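You operate a simulated robot arm through the tools that you are given. There is no shell and no other tool.

Carry out the task below with a simulated robot arm. There is one attempt and no reset: what you move stays moved.

Task
Straighten the long steel stem in the green press to within 0.1 mm.
Fine: swing the white probe bar on, turn the high side up by the purple spin knob, push the stubby orange lever, park the probe bar. It presses with 200 N: keep to the lever.
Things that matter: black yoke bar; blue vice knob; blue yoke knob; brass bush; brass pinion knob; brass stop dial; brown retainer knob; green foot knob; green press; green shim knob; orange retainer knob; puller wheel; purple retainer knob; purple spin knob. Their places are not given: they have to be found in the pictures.

Only the result counts: the job must be done as asked and must still hold three seconds after the hand-in. Knocking over, shifting, dropping, spilling or breaking anything else fails it.

Robot
A 6-joint arm with a fingered hand, fixed in place. Base frame: the origin is at the foot of the arm, x ahead of it, y to its left, z up; the work surface is at about z = 88. Lengths are in cm, angles in degrees, forces in N, time in s.
With the tool pointing down near the work surface it reaches from about 34 to 76 cm from the base axis. Its first joint turns from -166.0 to 166.0 degrees. Payload 4 kg.
Tool frame: the origin (TCP) lies between the finger pads and is the grasp point; the fingertips stand 2.6 cm ahead of it; z points along the fingers, y is the line along which they close. The gripper opens to 14.8 cm. The gripper's body begins 7.3 cm behind the TCP. The gripper is a hand of 3 fingers: y runs from the thumb to the fingers, the wrist lies at [0, 0, -23.9] in the tool frame, and closing takes about 1.5 s.
Orientation is that of the tool frame in the base frame, as [roll, pitch, yaw] about the fixed x, y, z axes, in that order (R = Rz(yaw) Ry(pitch) Rx(roll)). With the fingers straight down and closing along the base's y, the tool's x points along the base's -x, its y along +y and its z along -z.

Tools
- The arm moves only by the tool apply_moves. Its arguments are lists of equal length, an entry for each row: "delta_pos": the shift along the tool's x, y, z in cm, a list of three; "rotation": the turn, a rotation vector about the tool's x, y, z in degrees, a list of three. In form: {"delta_pos": [[x, y, z], ...], "rotation": [[ax, ay, az], ...]}. A call has 1 to 20 rows; each row shifts and turns the commanded pose from where the row before left it, along the tool's axes as they then stand. "claw" is the finger opening in cm, from 0 to 14.8, set as the call begins (left out, the last holds). Each row takes 0.2 s and may step no farther than 5 cm and 8.6 degrees from the row before; otherwise, or with a gripper value out of range, the whole call is refused. Where a pose cannot be reached the arm comes as near as it can. A force on the tool above 40 N (or 10 N above the force at the start of the call, whichever is more), or a blocked arm, ends the call early, and 0.2 s more pass. Each finger travels about 15.3 cm/s and halts on what it meets, pressing with about 26 N; the grip force reading is that of the motor and also rises with nothing between the fingers. The clock runs only during rows and for 0.2 s after the last one: add rows that do not move to give the fingers time. The reply holds the time, the measured pose of the TCP, the force on the tool along the base axes, the opening and the grip force, in the units named above and with some noise, with the torque about the TCP (base axes, N m) and any sound that the robot's microphone picked up, and new pictures: "show" is both (left out), scene, wrist or none.
- Cameras (640 x 400 px; columns grow to the right, rows downward): "scene" is fixed at [40.15, 49.94, 167.66]; the picture's right is [-0.97, 0.23, 0.00], its down [0.23, 0.96, -0.16] and it looks along [-0.04, -0.16, -0.99] (base axes); focal length 214 px, centre (320, 200). "wrist" rides on the gripper at [6.8, -3.9, -9] in the tool frame; the picture's right is [0.50, 0.87, 0.00], its down [-0.65, 0.38, -0.65] and it looks along [-0.57, 0.33, 0.76] (tool axes); focal length 222 px, centre (320, 200).
- raise_lower(by): slides the trunk up (or, below 0, down) by that many cm; the arm rides with it, the base frame stays. It gives what a move gives, with no picture.
- set_fingers(finger1, finger2, thumb_bend): sets how far each is bent, from 0 (flat) to 1 (curled in); at 0.3 the hand is open as for a grip, at 0.7 the pads meet at the TCP. One left out holds its place. A second passes; each finger stops where it meets its share of the squeeze, and holds until it gets a number again. A gripper value or a shape takes the hand back. It gives what a move gives, with no picture; readings hold the bend of each and the force on the fingers (four entries, about 0 where the hand has none), thumb and palm.
- grasp_type(shape): the hand has 3 fingers and takes this shape, open, in about a second: jaw (thumb against the fingers, like two jaws); tri (thumb and two fingers); tip (a fingertip pinch); poke (one finger out to press); point (the index stretched); flat (the hand flat); cup (the hand cupped); fist (a fist). The gripper value then closes the fingers along that shape, each until it touches; the sizes above hold for jaw. It gives what a move gives, with no picture.
- measure_at(camera, pixels): there is no depth. For up to 12 entries [column, row, z] of the newest picture of that camera ("zoom" is the newest enlarged one), the place [x, y] in the base frame at which the ray of that pixel passes the height z, good to about 0.3 cm. The clock stands still meanwhile.
- close_up(camera, box): a new picture of the part [left, top, right, bottom] of that camera's present view, enlarged. The clock stands still meanwhile.
- sign_off(): hands the job in; it is judged then, once.

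Open the gripper and draw the arm clear of the work before you hand the job in, unless the task says otherwise.

The tools are called after "Request:" as name(argument=value, ...) on one line, values as JSON. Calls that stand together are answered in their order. apply_moves: Moves the arm, as the interface text tells. Its arguments: {"type":"object","properties":{"delta_pos":{"type":"array","items":{"type":"array","items":{"type":"number"}}},"rotation":{"type":"array","items":{"type":"array","items":{"type":"number"}}},"claw":{"type":"number"},"show":{"type":"string","enum":["both","scene","wrist","none"]}},"required":["delta_pos","rotation"]} The other tools are called the same way: raise_lower (by) slides the trunk up or down; grasp_type (shape) gives the hand a shape; set_fingers (finger1, finger2, thumb_bend) moves the fingers one by one; measure_at (camera, pixels) gives the place at which the rays of pixels pass given heights; close_up (camera, box) takes an enlarged picture of a part of a camera's view; sign_off () hands the job in.

At the start:

```text
t: 0.0
ee_pos: [42.02, 18.28, 131.16]
tcp_rot: [179.9, 0.1, 179.8]
force: [0.1, -0.6, 0.2]
wrist_torque: [0.0, 0.0, -0.02]
gripper_width: 14.81
grasp_force: 0.0
shape: jaw
bend: [0.3, 0.3, 0.3]
finger forces: [0.0, 0.0, 0.1, 0.0, 0.0, 0.0]
trunk travel left (down, up): [-52.5, 6.5]
```

scene: 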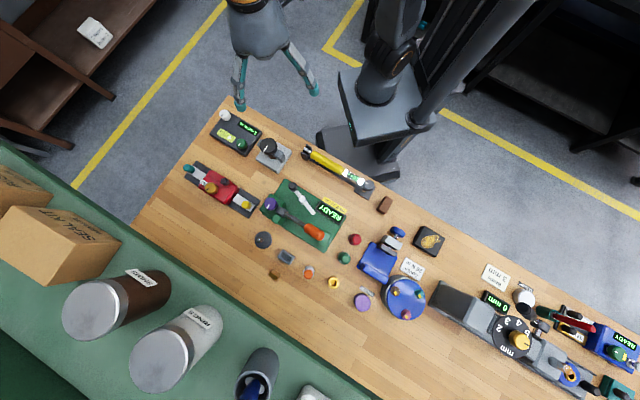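
wrist: 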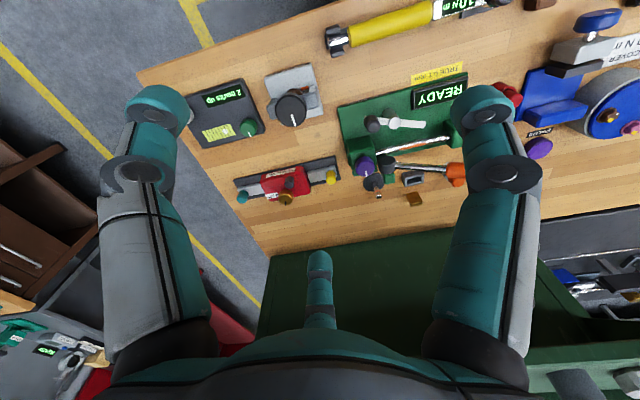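

The green press shows in the scene picture around (305, 215) with a READY display. I take enlarged views of it from both cameras.

Request:
close_up(camera="scene", box=[240, 165, 370, 260])

Request:
close_up(camera="wrist", box=[320, 50, 520, 220])

```text
4.21 times, centred on (305, 212) of scene
```

zoom: 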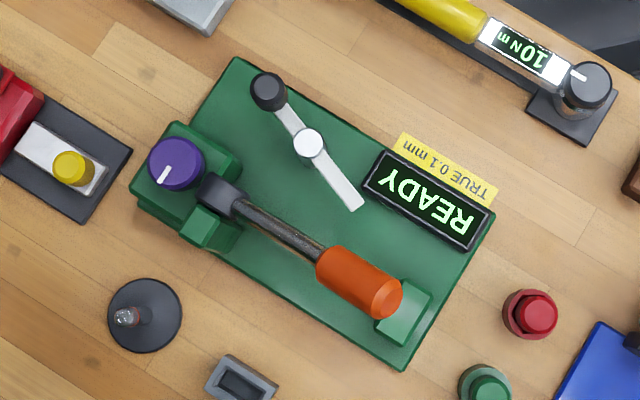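

```text
2.35 times, centred on (420, 135) of wrist
```

zoom: 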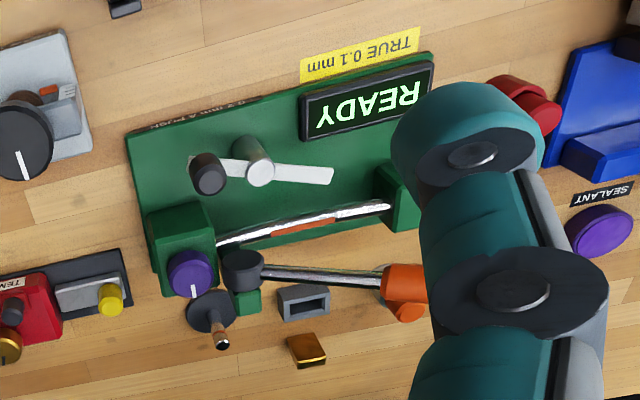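

The press has the purple knob at its left end, the orange lever over the stem and the white probe bar with a black knob. I measure these places at several heights.

Request:
measure_at(camera="scene", pixels=[[270.8, 203.2, 95], [292.6, 186.3, 94], [302.1, 198.5, 94], [313.3, 213.2, 94], [281.7, 210.1, 96], [306, 223, 97], [320, 236, 97], [265, 208, 90], [298, 180, 90], [357, 216, 90], [338, 250, 90], [320, 225, 88]])

Request:
measure_at(camera="wrist", pixels=[[365, 167, 95], [373, 124, 94], [395, 117, 94], [424, 125, 94], [387, 163, 96], [450, 168, 97], [380, 153, 92], [440, 137, 92], [340, 107, 90], [455, 72, 90]])

```text
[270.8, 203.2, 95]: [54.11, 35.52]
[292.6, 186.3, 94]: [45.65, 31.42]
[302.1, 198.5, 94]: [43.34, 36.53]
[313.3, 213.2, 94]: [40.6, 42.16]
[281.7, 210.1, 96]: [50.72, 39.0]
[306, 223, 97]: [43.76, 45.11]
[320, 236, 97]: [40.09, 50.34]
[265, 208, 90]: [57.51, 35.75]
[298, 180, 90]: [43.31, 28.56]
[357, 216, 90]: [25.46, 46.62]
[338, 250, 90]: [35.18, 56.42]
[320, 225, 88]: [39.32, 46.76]
```

```text
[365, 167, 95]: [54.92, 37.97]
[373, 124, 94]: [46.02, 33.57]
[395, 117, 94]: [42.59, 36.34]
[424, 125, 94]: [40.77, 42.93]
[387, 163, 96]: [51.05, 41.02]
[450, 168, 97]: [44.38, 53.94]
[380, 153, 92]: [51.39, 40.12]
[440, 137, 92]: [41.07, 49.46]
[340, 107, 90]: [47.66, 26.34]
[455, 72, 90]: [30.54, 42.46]
```

Both pictures zoom well, so I zoom further onto the press parts to read labels and see the mechanism.

Request:
close_up(camera="wrist", box=[335, 75, 415, 125])

Request:
close_up(camera="wrist", box=[335, 120, 460, 200])

Request:
close_up(camera="scene", box=[258, 190, 322, 230])

Request:
close_up(camera="scene", box=[290, 190, 354, 260])

```text
8.00 times, centred on (375, 100) of wrist
```

zoom: 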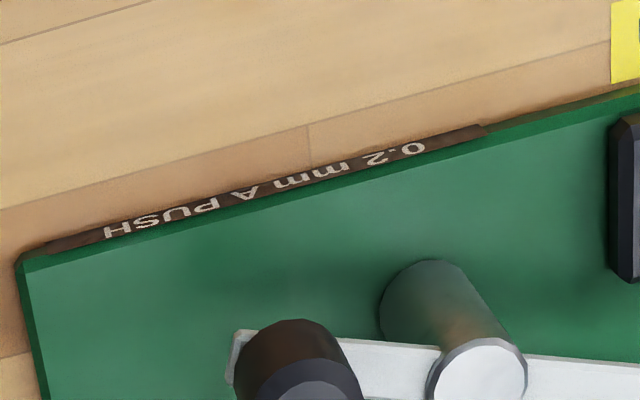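

```text
5.00 times, centred on (398, 160) of wrist
```

zoom: 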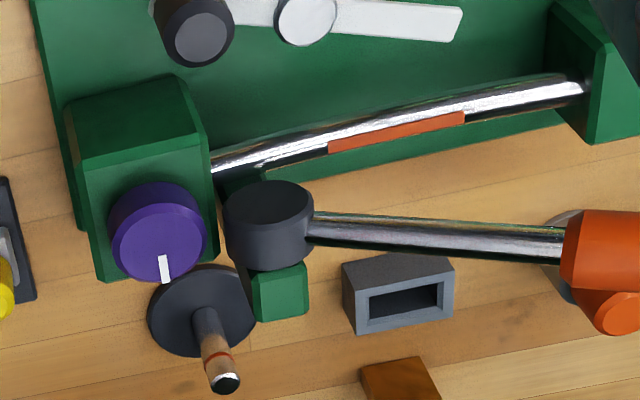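

```text
10.00 times, centred on (290, 210) of scene
```

zoom: 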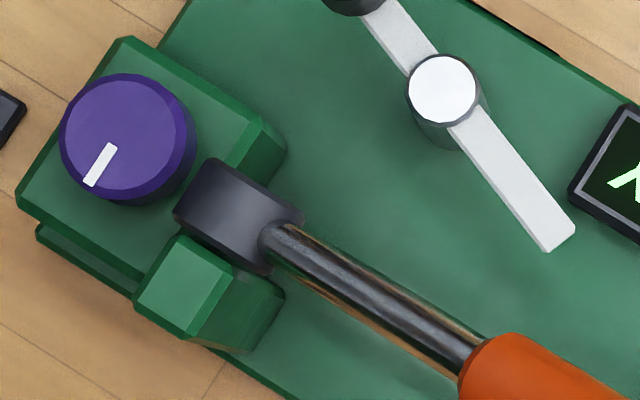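

```text
5.71 times, centred on (322, 225) of scene
```

zoom: 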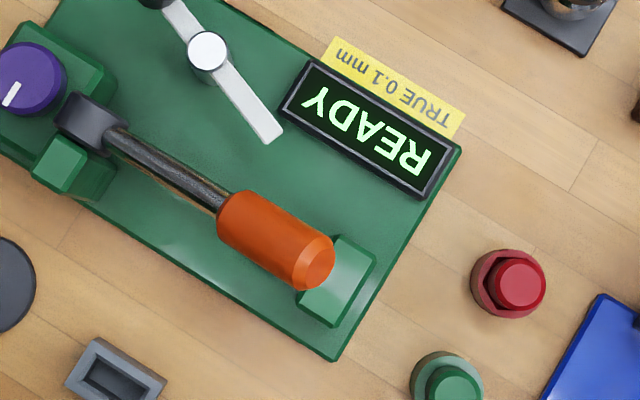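

The labels read "0.2 mm A PUSH" and "TRUE 0.1 mm", and the lever slopes upward from its hub to the orange grip. I look at the hand itself in the scene view before going in.

Request:
close_up(camera="scene", box=[200, 0, 360, 110])

Request:
close_up(camera="wrist", box=[0, 0, 640, 400])

```text
3.64 times, centred on (280, 55) of scene
```

zoom: 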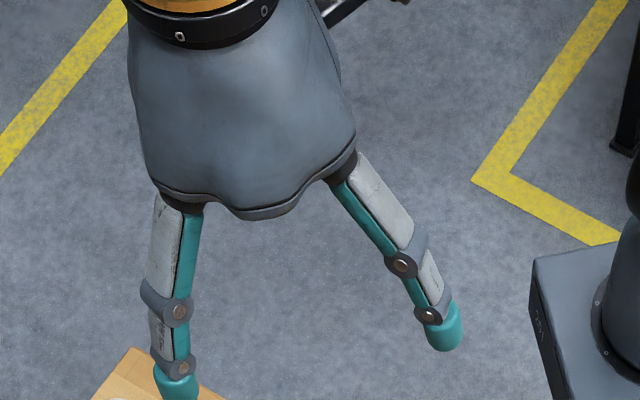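

```text
1.00 times, centred on (320, 200) of wrist (not enlarged: the box is as wide or as high as the picture)
```

zoom: 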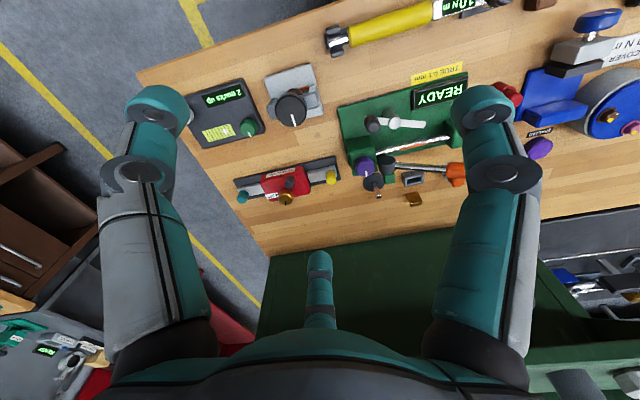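

The scene zoom shows the digits at about (178, 390) and (440, 340), spread apart. I close the hand partway in free air to learn its geometry.

Request:
apply_moves(delta_pos=[[0, 0, 0], [0, 0, 0], [0, 0, 0], [0, 0, 0], [0, 0, 0]], rotation=[[0, 0, 0], [0, 0, 0], [0, 0, 0], [0, 0, 0], [0, 0, 0]], claw=4)

```text
t: 1.2
ee_pos: [42.04, 18.34, 131.24]
tcp_rot: [179.8, 0.0, 179.9]
force: [0.1, 0.0, 0.2]
wrist_torque: [-0.02, 0.0, -0.02]
gripper_width: 4.04
grasp_force: 0.2
shape: jaw
bend: [0.76, 0.76, 0.7]
finger forces: [0.0, 0.0, 0.0, 0.0, 0.0, 0.0]
trunk travel left (down, up): [-52.5, 6.5]
```

scene: 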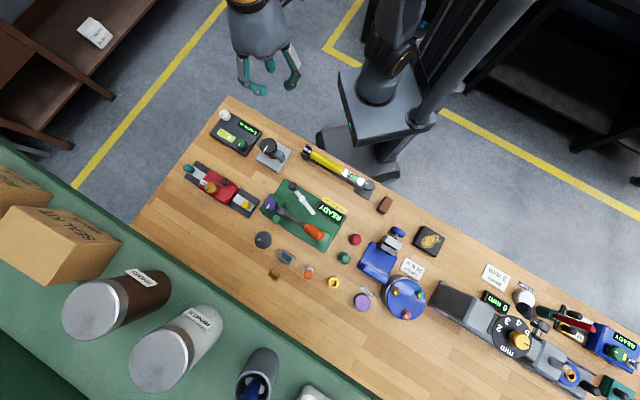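
wrist: 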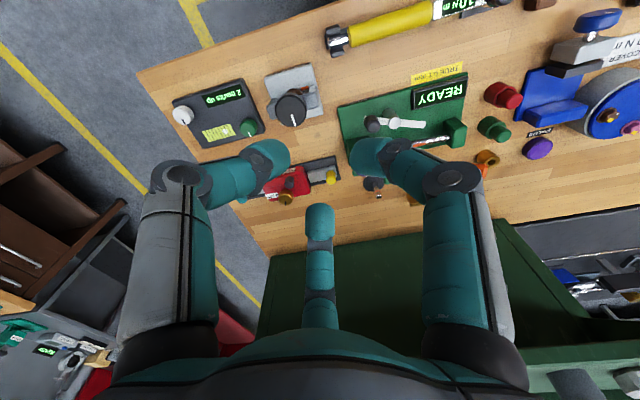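

Closed to 4 cm the digits come together around the middle; I zoom on the hand in the scene view.

Request:
close_up(camera="scene", box=[220, 10, 330, 100])

Request:
grasp_type(shape="poke")

```text
4.44 times, centred on (275, 55) of scene
```

zoom: 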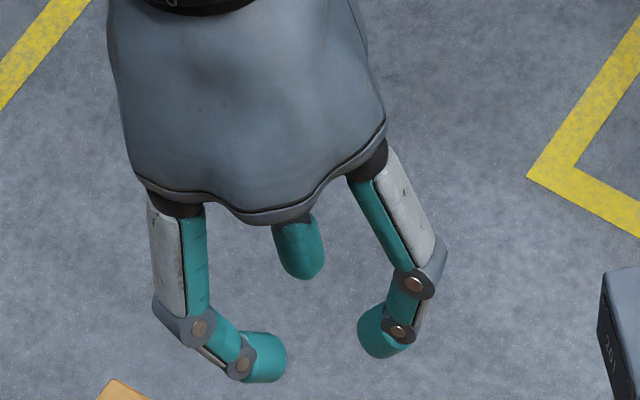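

```text
t: 2.1
ee_pos: [42.09, 18.24, 131.21]
tcp_rot: [179.9, 0.0, 179.8]
force: [-0.3, -0.8, 0.4]
wrist_torque: [-0.02, -0.02, 0.02]
gripper_width: 0.02
grasp_force: 0.0
shape: poke
bend: [1.0, 1.0, 0.4]
finger forces: [0.0, 0.0, 0.1, 0.0, 0.1, 0.1]
trunk travel left (down, up): [-52.5, 6.5]
```

In the poke shape the thumb is out (bend 0.4) and the two fingers are curled; I look at how it appears.

Request:
close_up(camera="scene", box=[220, 10, 330, 100])

Request:
close_up(camera="wrist", box=[0, 0, 640, 400])

Request:
grasp_type(shape="point")

```text
4.44 times, centred on (275, 55) of scene
```

zoom: 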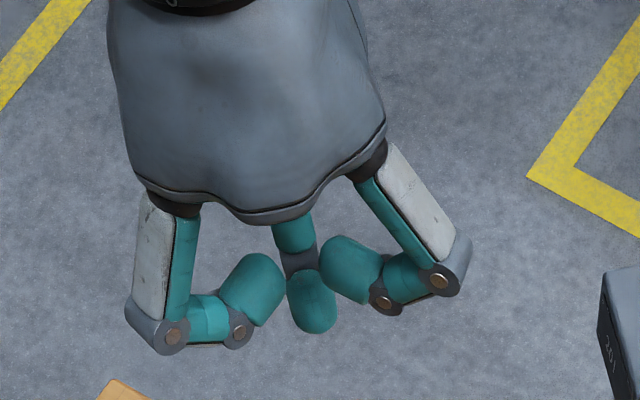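

```text
1.00 times, centred on (320, 200) of wrist (not enlarged: the box is as wide or as high as the picture)
```

zoom: 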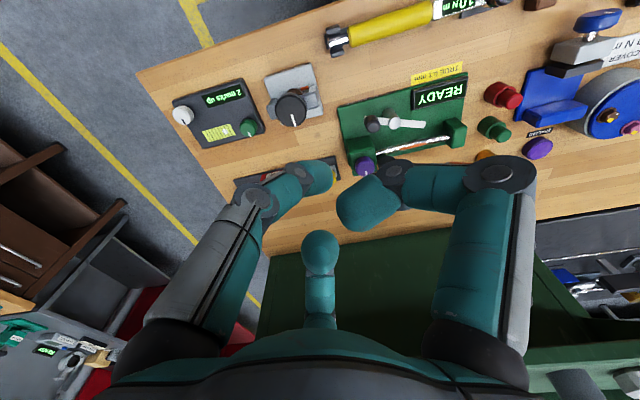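

```text
t: 3.0
ee_pos: [41.93, 18.2, 131.28]
tcp_rot: [179.9, 0.0, 179.9]
force: [0.0, 0.3, 0.1]
wrist_torque: [0.01, -0.01, -0.02]
gripper_width: 14.2
grasp_force: 0.1
shape: point
bend: [0.7, 1.0, 0.86]
finger forces: [0.0, 0.0, 0.0, 0.1, 0.1, 0.1]
trunk travel left (down, up): [-52.5, 6.5]
```

The hand is a radial three-jaw. I set it back to jaw and then move above the probe bar's black knob (about [45.4, 32.2]) for a closer look.

Request:
grasp_type(shape="jaw")

Request:
apply_moves(delta_pos=[[-0.68, 2.78, 3.6], [-0.68, 2.78, 3.6], [-0.68, 2.78, 3.6], [-0.68, 2.78, 3.6], [-0.68, 2.78, 3.6], [0, 0, 0]], rotation=[[0, 0, 0], [0, 0, 0], [0, 0, 0], [0, 0, 0], [0, 0, 0], [0, 0, 0]], claw=8)

```text
t: 3.9
ee_pos: [42.09, 18.27, 131.25]
tcp_rot: [179.9, -0.1, 179.8]
force: [0.3, -0.6, 0.4]
wrist_torque: [0.01, 0.01, 0.01]
gripper_width: 14.76
grasp_force: 0.0
shape: jaw
bend: [0.3, 0.3, 0.3]
finger forces: [0.0, 0.1, 0.0, 0.0, 0.0, 0.0]
trunk travel left (down, up): [-52.5, 6.5]
```

```text
t: 5.3
ee_pos: [45.34, 32.25, 113.4]
tcp_rot: [179.9, 0.0, 179.9]
force: [0.2, -0.1, 0.1]
wrist_torque: [0.01, 0.04, 0.03]
gripper_width: 8.07
grasp_force: 0.1
shape: jaw
bend: [0.34, 0.34, 0.7]
finger forces: [0.0, 0.0, 0.1, 0.0, 0.1, 0.0]
trunk travel left (down, up): [-52.5, 6.5]
```

scene: 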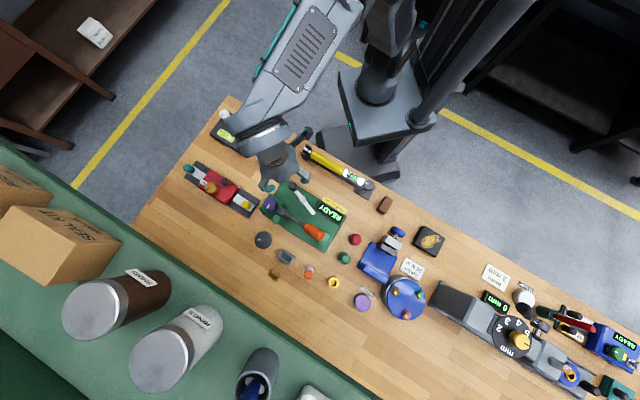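
wrist: 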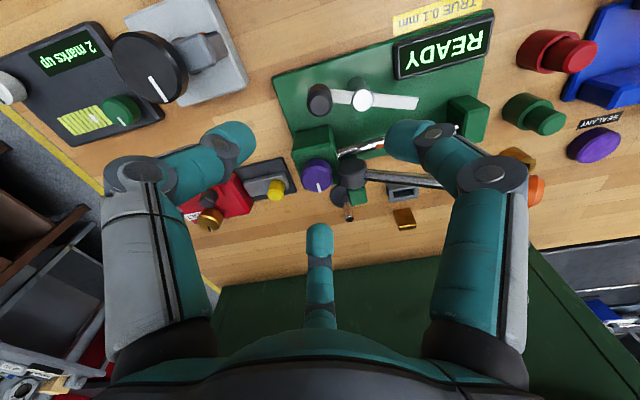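

Now the wrist camera sees the press closer, with the probe knob near (320, 98). I zoom in for accurate triangulation.

Request:
close_up(camera="wrist", box=[270, 60, 430, 160])

Request:
close_up(camera="wrist", box=[280, 110, 440, 210])

```text
4.00 times, centred on (350, 110) of wrist
```

zoom: 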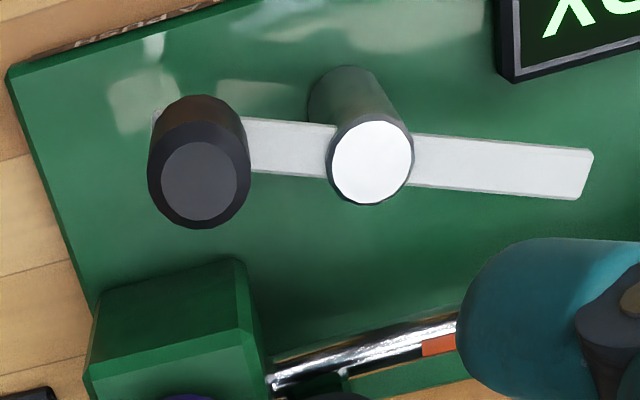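

```text
4.00 times, centred on (360, 160) of wrist
```

zoom: 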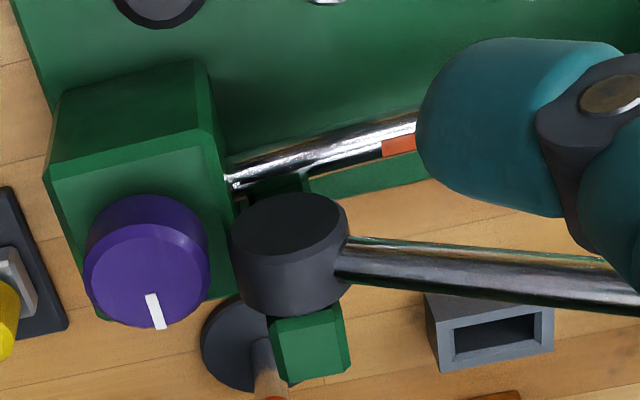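

Triangulation puts the probe knob's top at about [45.4, 32.3, 97.6], with the bar near z = 95. I turn the hand 40° so no finger points at the purple knob's block, narrow the opening and come lower.

Request:
apply_moves(delta_pos=[[0, 0, 1.6], [0, 0, 1.6], [0, 0, 1.6], [0, 0, 1.6], [0, 0, 1.6], [0, 0, 0]], rotation=[[0, 0, -8], [0, 0, -8], [0, 0, -8], [0, 0, -8], [0, 0, -8], [0, 0, 0]], claw=5.2)

```text
t: 6.7
ee_pos: [45.59, 32.13, 105.22]
tcp_rot: [179.9, 0.0, -140.0]
force: [-0.2, -0.7, 0.6]
wrist_torque: [-0.03, 0.02, -0.03]
gripper_width: 5.24
grasp_force: 0.1
shape: jaw
bend: [0.77, 0.77, 0.7]
finger forces: [0.0, 0.0, 0.0, 0.0, 0.0, 0.0]
trunk travel left (down, up): [-52.5, 6.5]
```

scene: 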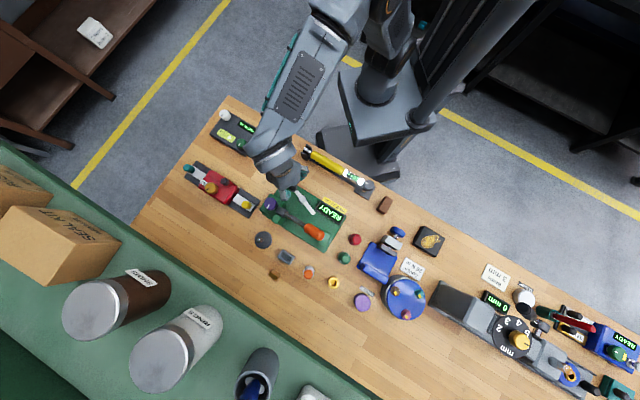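
wrist: 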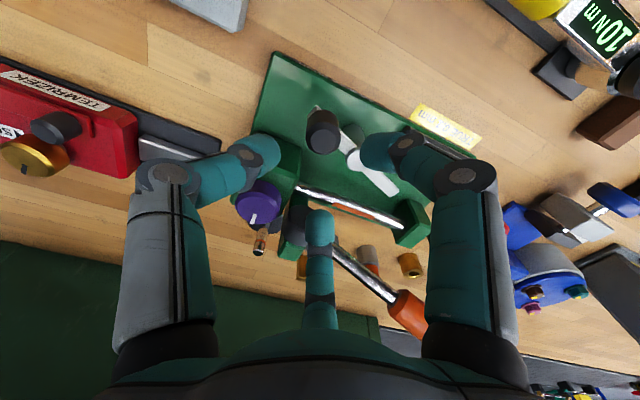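

The knob appears at (322, 130), between the digits. I descend 5 cm straight down and check clearances.

Request:
apply_moves(delta_pos=[[0, 0, 1.25], [0, 0, 1.25], [0, 0, 1.25], [0, 0, 1.25], [0, 0, 0]], rotation=[[0, 0, 0], [0, 0, 0], [0, 0, 0], [0, 0, 0], [0, 0, 0]], show="wrist")

Request:
close_up(camera="wrist", box=[220, 70, 420, 270])

Request:
close_up(camera="scene", box=[250, 150, 330, 230])

```text
t: 7.9
ee_pos: [45.28, 32.04, 100.27]
tcp_rot: [179.9, 0.1, -140.1]
force: [-0.8, 0.4, 0.0]
wrist_torque: [0.01, 0.0, 0.01]
gripper_width: 5.25
grasp_force: 0.2
shape: jaw
bend: [0.77, 0.77, 0.7]
finger forces: [0.0, 0.0, 0.0, 0.0, 0.0, 0.0]
trunk travel left (down, up): [-52.5, 6.5]
```

wrist: 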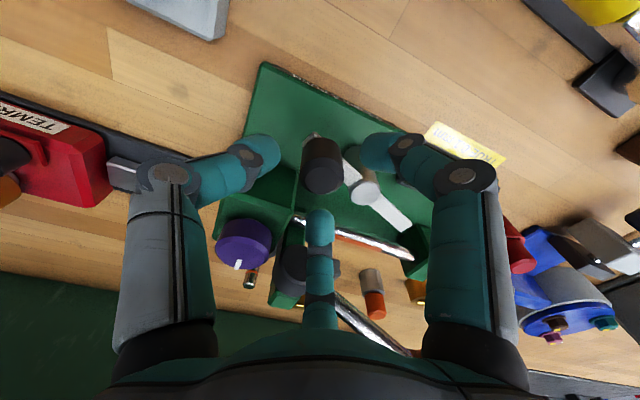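

```text
2.00 times, centred on (320, 170) of wrist
```

zoom: 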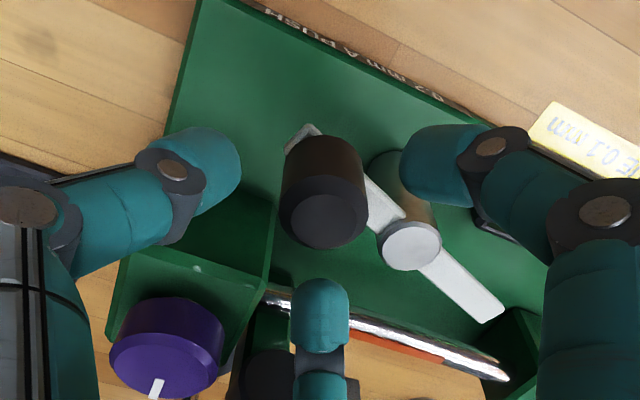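

```text
5.00 times, centred on (290, 190) of scene
```

zoom: 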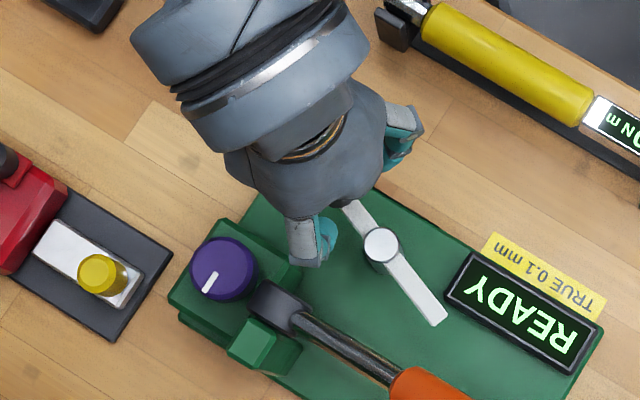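

The knob's top is at (321, 176), almost exactly on the tool axis. I shift 0.2 cm toward it, descend to TCP z ≈ 98.5 and check.

Request:
apply_moves(delta_pos=[[-0.17, 0.1, 0.6], [0, 0, 0.6], [0, 0, 0.6], [0, 0, 0]], rotation=[[0, 0, 0], [0, 0, 0], [0, 0, 0], [0, 0, 0]], show="wrist")

Request:
close_up(camera="wrist", box=[220, 70, 420, 270])

```text
t: 8.9
ee_pos: [45.45, 32.24, 98.39]
tcp_rot: [179.9, 0.1, -140.1]
force: [-0.5, 0.6, 0.3]
wrist_torque: [-0.04, 0.0, -0.01]
gripper_width: 5.24
grasp_force: 0.1
shape: jaw
bend: [0.77, 0.77, 0.7]
finger forces: [0.0, 0.0, 0.0, 0.0, 0.1, 0.0]
trunk travel left (down, up): [-52.5, 6.5]
```

wrist: 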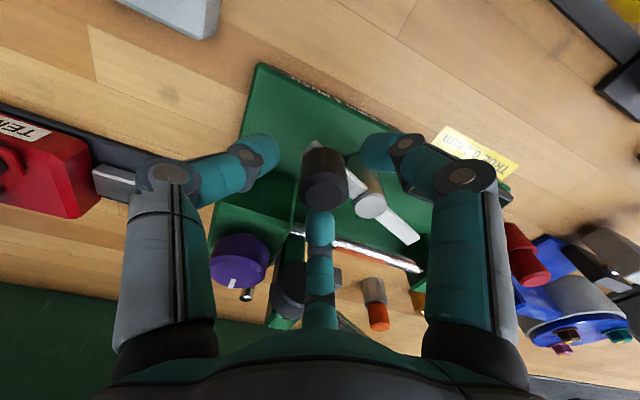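

```text
2.00 times, centred on (320, 170) of wrist
```

zoom: 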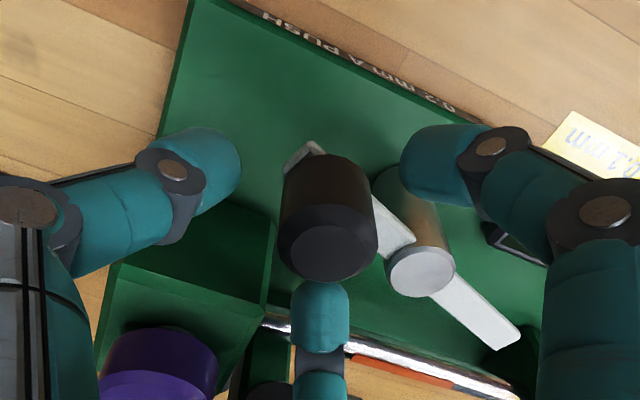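

The knob top sits at (323, 192), on the tool axis, with fingertips beside it just above the bar. I close lightly on the knob.

Request:
apply_moves(delta_pos=[[0, 0, 0], [0, 0, 0], [0, 0, 0], [0, 0, 0]], rotation=[[0, 0, 0], [0, 0, 0], [0, 0, 0], [0, 0, 0]], claw=2.8, show="wrist")

Request:
close_up(camera="wrist", box=[220, 70, 420, 270])

```text
t: 9.9
ee_pos: [45.52, 32.32, 98.39]
tcp_rot: [180.0, 0.1, -140.1]
force: [-1.0, 0.4, 0.5]
wrist_torque: [0.01, -0.02, 0.01]
gripper_width: 2.87
grasp_force: 0.0
shape: jaw
bend: [0.75, 0.75, 0.7]
finger forces: [0.7, 0.1, 0.0, 0.0, 0.0, 0.1]
trunk travel left (down, up): [-52.5, 6.5]
```

wrist: 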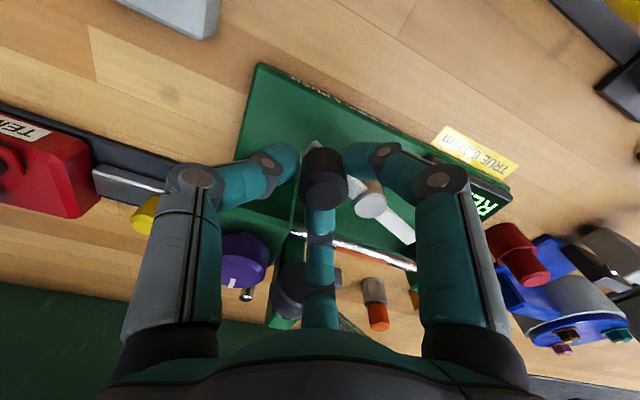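

```text
2.00 times, centred on (320, 170) of wrist
```

zoom: 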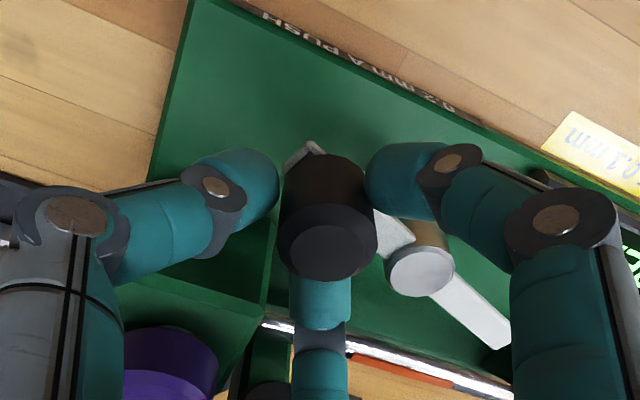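

Fingers touch the knob lightly. I swing it clockwise along an arc about the post (≈[43.05, 36.6]), first about 40°, and watch the force.

Request:
apply_moves(delta_pos=[[0.654, 0.188, 0], [0.621, 0.277, 0], [0.578, 0.361, 0], [0.521, 0.437, 0], [0.456, 0.507, 0]], rotation=[[0, 0, 0], [0, 0, 0], [0, 0, 0], [0, 0, 0], [0, 0, 0]])

Request:
close_up(camera="scene", box=[250, 160, 380, 250])

```text
t: 11.1
ee_pos: [42.12, 31.88, 98.39]
tcp_rot: [179.9, 0.1, -140.1]
force: [1.3, -5.3, 2.3]
wrist_torque: [-0.11, -0.07, -0.1]
gripper_width: 2.93
grasp_force: 0.0
shape: jaw
bend: [0.75, 0.75, 0.7]
finger forces: [0.1, 0.0, 0.0, 0.0, 5.4, 0.1]
trunk travel left (down, up): [-52.5, 6.5]
```

scene: 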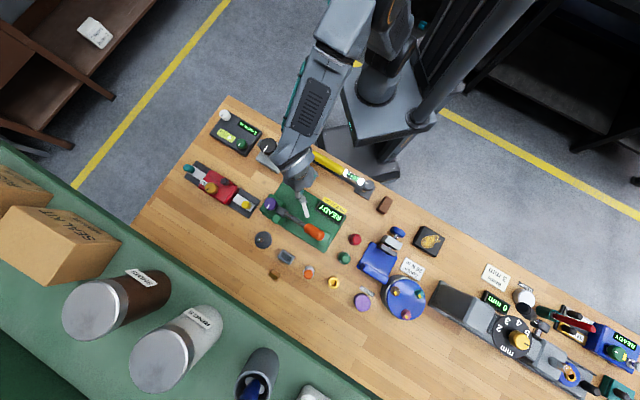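
wrist: 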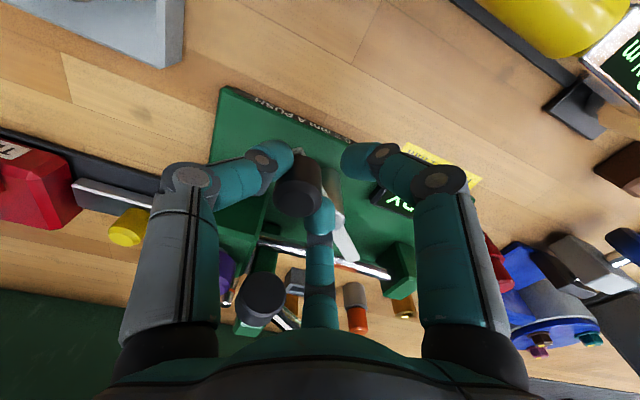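

```text
4.44 times, centred on (315, 205) of scene
```

zoom: 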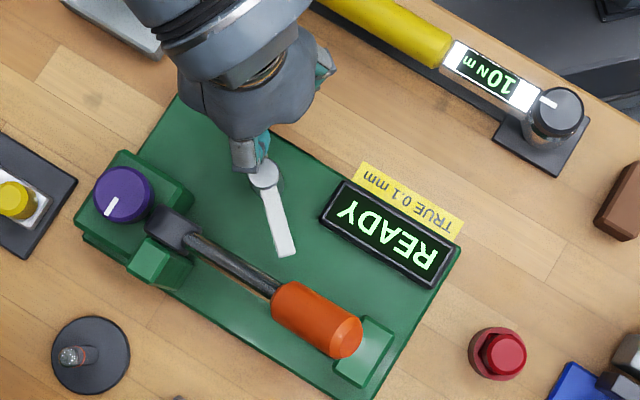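

The bar turned roughly 20–25° while the knob shows at (298, 192), left of the axis. I zoom in to see how it sits in the fingers.

Request:
close_up(camera="wrist", box=[220, 90, 420, 270])

```text
2.22 times, centred on (320, 180) of wrist
```

zoom: 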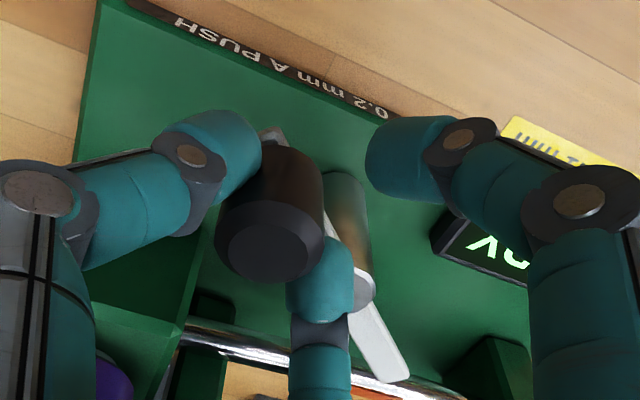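

The knob slid into the pocket between thumb and finger because the grip was too loose. I open a little, recentre on the knob (about 1.3 cm toward +x) and check.

Request:
apply_moves(delta_pos=[[0, 0, 0], [0, 0, 0], [-0.35, -0.28, 0], [-0.35, -0.28, 0], [-0.3, -0.28, 0], [0, 0, 0]], rotation=[[0, 0, 0], [0, 0, 0], [0, 0, 0], [0, 0, 0], [0, 0, 0], [0, 0, 0]], claw=4.4, show="wrist")

Request:
close_up(camera="wrist", box=[220, 90, 420, 270])

```text
t: 12.5
ee_pos: [43.43, 31.98, 98.51]
tcp_rot: [180.0, 0.1, -140.1]
force: [0.6, 0.5, -0.1]
wrist_torque: [-0.01, 0.02, 0.0]
gripper_width: 4.36
grasp_force: 0.1
shape: jaw
bend: [0.76, 0.76, 0.7]
finger forces: [0.1, 0.1, 0.0, 0.0, 0.0, 0.0]
trunk travel left (down, up): [-52.5, 6.5]
```

wrist: 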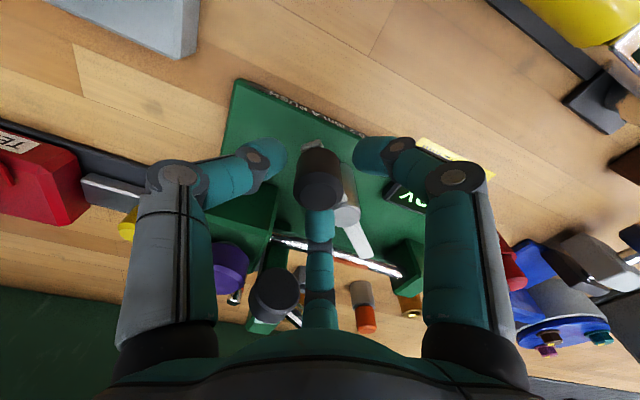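

```text
2.22 times, centred on (320, 180) of wrist
```

zoom: 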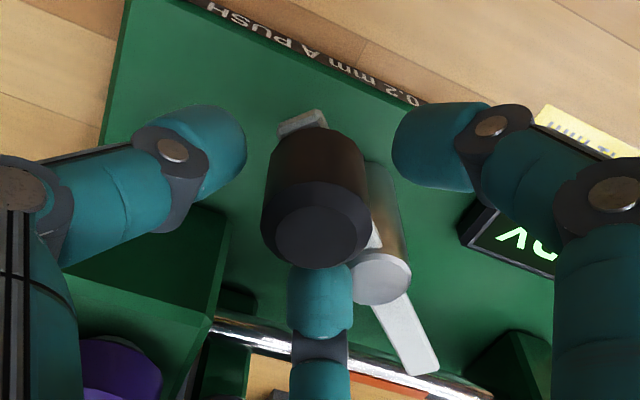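

The knob is centred again at (319, 196). I grip it firmly now and swing with the hand turning along with the bar, about 26° first.

Request:
apply_moves(delta_pos=[[0, 0, 0], [0, 0, 0], [0, 0, 0], [0, 0, 0], [0, 0, 0], [0.423, 0.334, 0], [0.423, 0.334, 0], [0.423, 0.334, 0], [0.423, 0.334, 0]], rotation=[[0, 0, 0], [0, 0, 0], [0, 0, 0], [0, 0, 0], [0, 0, 0], [0, 0, 6.5], [0, 0, 6.5], [0, 0, 6.5], [0, 0, 6.5]], claw=1.0)

Request:
close_up(camera="scene", box=[250, 160, 380, 250])

```text
t: 14.5
ee_pos: [41.25, 32.21, 98.27]
tcp_rot: [179.9, 0.0, -166.2]
force: [-2.1, -3.2, 0.5]
wrist_torque: [-0.11, 0.06, 0.05]
gripper_width: 1.8
grasp_force: 26.3
shape: jaw
bend: [0.73, 0.73, 0.7]
finger forces: [24.6, 23.1, 0.1, 0.0, 26.9, 0.0]
trunk travel left (down, up): [-52.5, 6.5]
```

scene: 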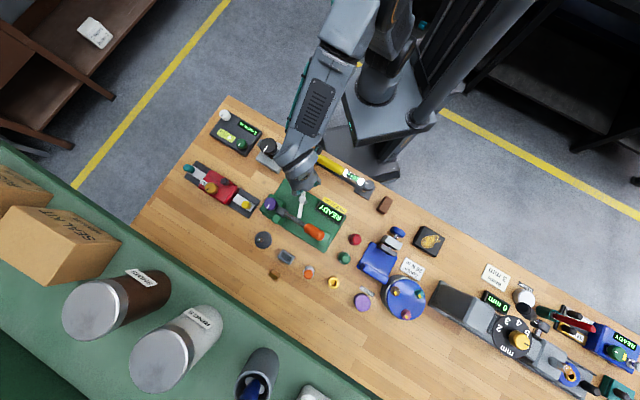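
wrist: 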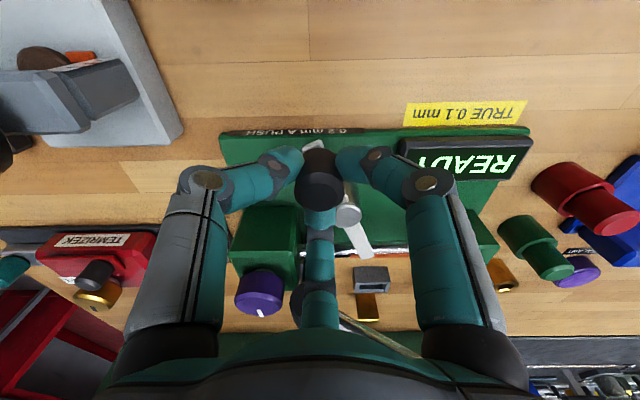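

```text
4.44 times, centred on (315, 205) of scene
```

zoom: 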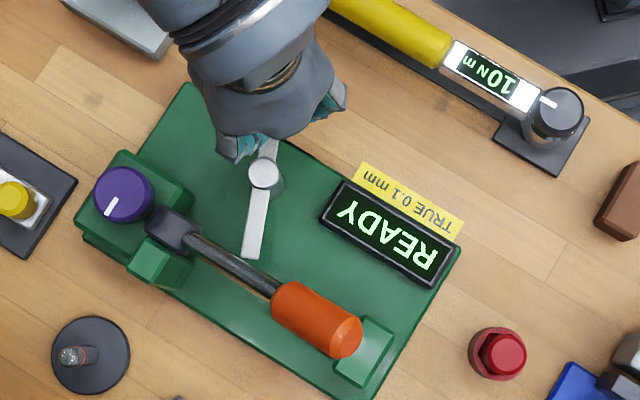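

The swing now tracks well: the bar points to az ≈ 67°, display still READY. I continue the same arc in smaller pieces until it comes over the stem.

Request:
apply_moves(delta_pos=[[0.423, 0.334, 0], [0.423, 0.334, 0], [0.423, 0.334, 0], [0, 0, 0]], rotation=[[0, 0, 6.5], [0, 0, 6.5], [0, 0, 6.5], [0, 0, 0]])

Request:
close_up(camera="scene", box=[250, 160, 380, 250])

```text
t: 15.5
ee_pos: [39.85, 33.04, 98.38]
tcp_rot: [180.0, 0.0, 174.4]
force: [-2.2, -2.2, -1.1]
wrist_torque: [-0.1, 0.03, 0.0]
gripper_width: 1.76
grasp_force: 26.3
shape: jaw
bend: [0.73, 0.73, 0.7]
finger forces: [24.6, 23.8, 0.0, 0.0, 26.2, 0.0]
trunk travel left (down, up): [-52.5, 6.5]
```

scene: 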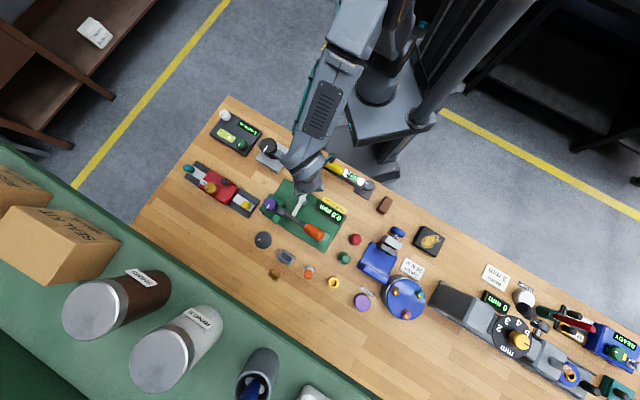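
wrist: 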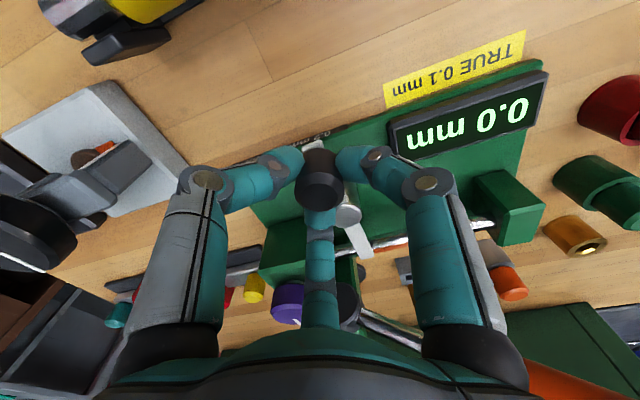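

```text
4.44 times, centred on (315, 205) of scene
```

zoom: 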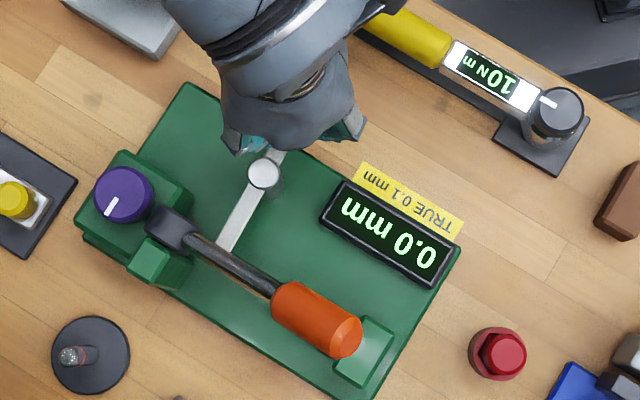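

The display now reads "0.0 mm", so the probe is on; the bar points to about 50°. I nudge it about 7° further to sit square over the stem, watching the force.

Request:
apply_moves(delta_pos=[[0.21, 0.167, 0], [0.21, 0.167, 0], [0, 0, 0]], rotation=[[0, 0, 3.25], [0, 0, 3.25], [0, 0, 0]])

Request:
close_up(camera="scene", box=[250, 160, 380, 250])

```text
t: 16.3
ee_pos: [39.6, 33.36, 98.34]
tcp_rot: [179.9, 0.0, 167.9]
force: [5.0, -8.0, 2.9]
wrist_torque: [-0.24, -0.06, 0.14]
gripper_width: 1.83
grasp_force: 26.4
shape: jaw
bend: [0.73, 0.73, 0.7]
finger forces: [24.1, 23.3, 0.0, 0.1, 30.6, 0.0]
trunk travel left (down, up): [-52.5, 6.5]
```

scene: 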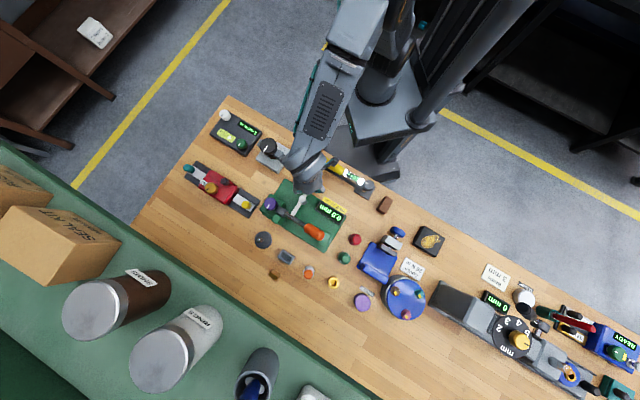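
wrist: 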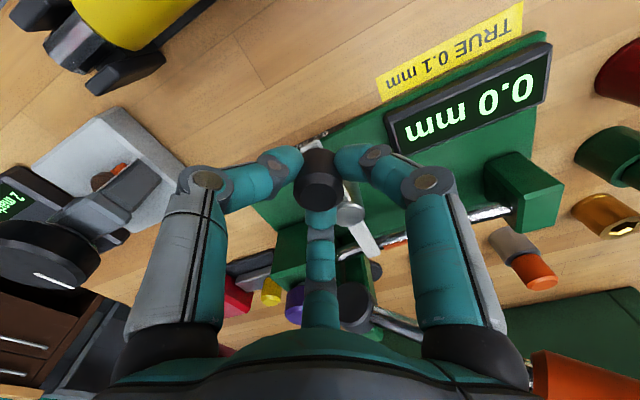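

```text
4.44 times, centred on (315, 205) of scene
```

zoom: 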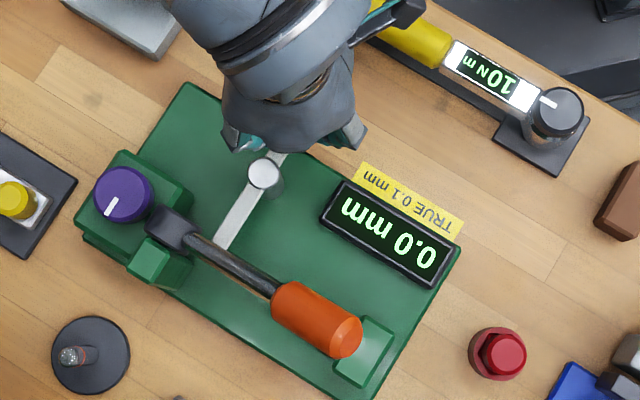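

Force rose to about 9 N, so the bar is against its stop with the display reading "0.0 mm". I open the fingers and lift clear.

Request:
apply_moves(delta_pos=[[0, 0, 0], [0, 0, 0], [0, 0, 0], [0, 0, -2], [0, 0, -4], [0, 0, -4], [0, 0, 0]], rotation=[[0, 0, 0], [0, 0, 0], [0, 0, 0], [0, 0, 0], [0, 0, 0], [0, 0, 0], [0, 0, 0]], claw=5)

Request:
close_up(camera="scene", box=[250, 160, 380, 250])

```text
t: 17.9
ee_pos: [39.71, 33.45, 108.54]
tcp_rot: [179.9, 0.1, 168.0]
force: [-0.4, 0.0, 0.2]
wrist_torque: [0.01, -0.02, 0.0]
gripper_width: 4.97
grasp_force: 0.1
shape: jaw
bend: [0.77, 0.77, 0.7]
finger forces: [0.0, 0.0, 0.0, 0.0, 0.1, 0.0]
trunk travel left (down, up): [-52.5, 6.5]
```

scene: 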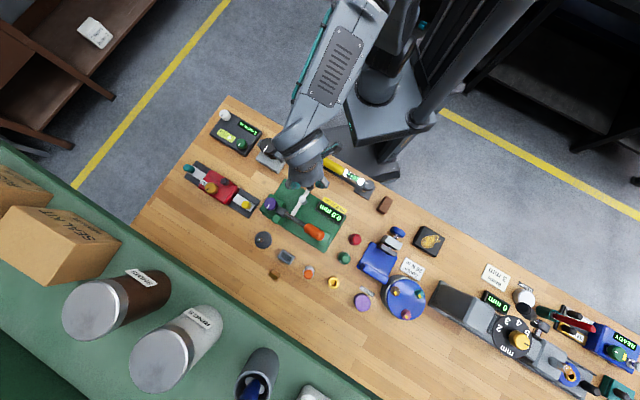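
wrist: 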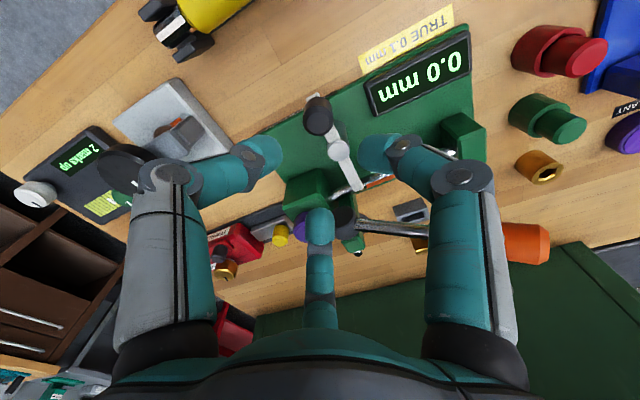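

```text
4.44 times, centred on (315, 205) of scene
```

zoom: 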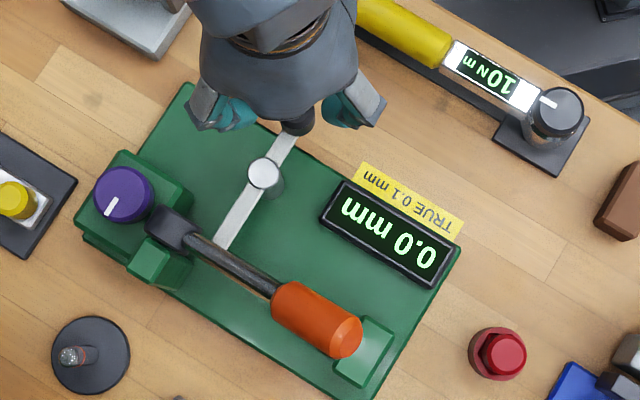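

The bar stays on with "0.0 mm". Now I move over the purple knob (≈[53.4, 36.35], top ≈ 99) and turn the hand so its finger gap faces the lever hub.

Request:
apply_moves(delta_pos=[[-3.22, 1.44, -0.9], [-3.22, 1.44, -0.9], [-3.22, 1.44, -0.9], [-3.22, 1.44, -0.9], [0, 0, 0], [0, 0, 0], [0, 0, 0], [0, 0, 0], [0, 0, 0], [0, 0, 0], [0, 0, 0], [0, 0, 0]], rotation=[[0, 0, 0], [0, 0, 0], [0, 0, 0], [0, 0, 0], [0, 0, -7.4], [0, 0, -7.4], [0, 0, -7.4], [0, 0, -7.4], [0, 0, -7.4], [0, 0, -7.4], [0, 0, -7.4], [0, 0, 0]], claw=6)

Request:
close_up(camera="wrist", box=[220, 20, 420, 260])

```text
t: 20.5
ee_pos: [53.38, 36.5, 112.05]
tcp_rot: [179.9, 0.1, -140.2]
force: [-1.0, -0.3, 0.2]
wrist_torque: [-0.03, 0.03, -0.01]
gripper_width: 5.96
grasp_force: 0.1
shape: jaw
bend: [0.77, 0.77, 0.7]
finger forces: [0.0, 0.0, 0.1, 0.0, 0.0, 0.0]
trunk travel left (down, up): [-52.5, 6.5]
```

scene: 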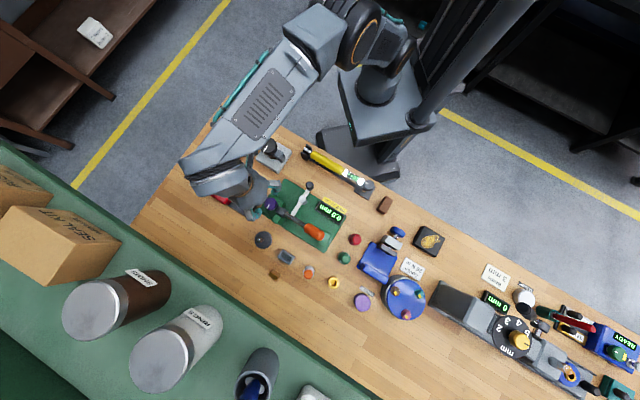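
wrist: 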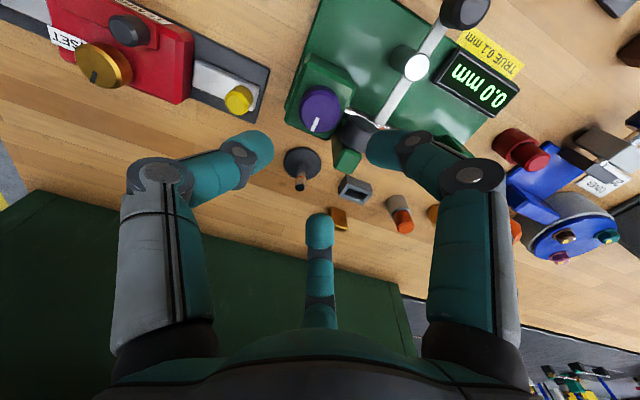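

```text
1.67 times, centred on (320, 140) of wrist
```

zoom: 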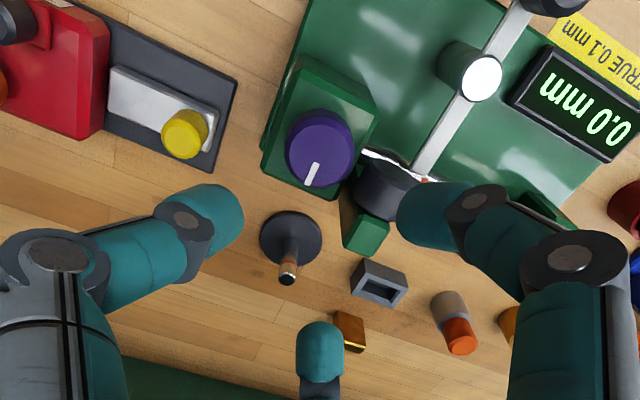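

The knob's top shows at (319, 110); its axis is within 0.2 cm of the tool axis. I correct that and descend to about z = 103 for a check.

Request:
apply_moves(delta_pos=[[0.08, -0.19, 1.5], [0, 0, 2.5], [0, 0, 2.5], [0, 0, 2.5], [0, 0, 0]], rotation=[[0, 0, 0], [0, 0, 0], [0, 0, 0], [0, 0, 0], [0, 0, 0]], show="wrist")

Request:
close_up(camera="wrist", box=[220, 70, 420, 270])

Request:
close_up(camera="scene", box=[230, 160, 310, 240])

```text
t: 21.7
ee_pos: [53.49, 36.08, 103.07]
tcp_rot: [179.9, 0.1, -140.4]
force: [0.3, 0.9, -0.7]
wrist_torque: [0.01, 0.01, 0.01]
gripper_width: 5.94
grasp_force: 0.0
shape: jaw
bend: [0.77, 0.77, 0.7]
finger forces: [0.1, 0.0, 0.1, 0.0, 0.0, 0.0]
trunk travel left (down, up): [-52.5, 6.5]
```

wrist: 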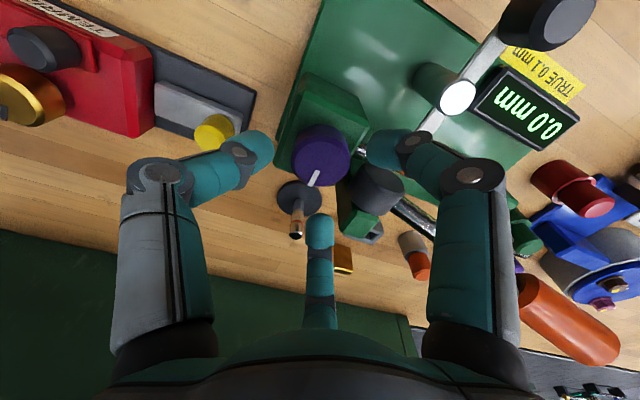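

```text
2.00 times, centred on (320, 170) of wrist
```

zoom: 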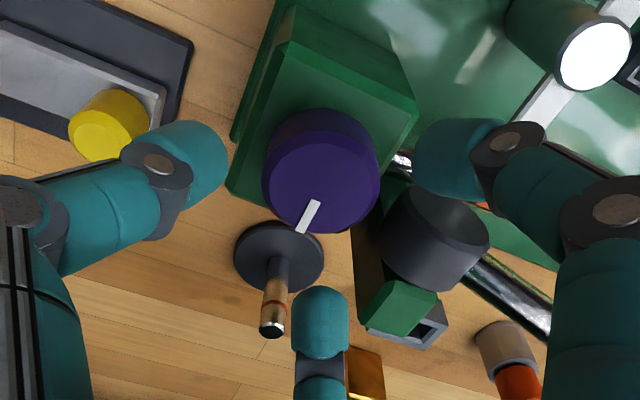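

```text
5.00 times, centred on (270, 200) of scene
```

zoom: 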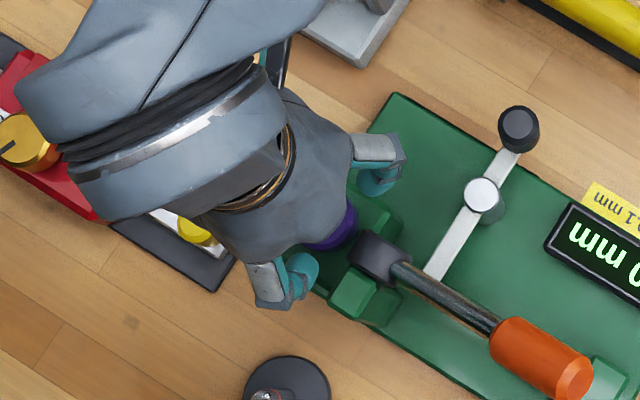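

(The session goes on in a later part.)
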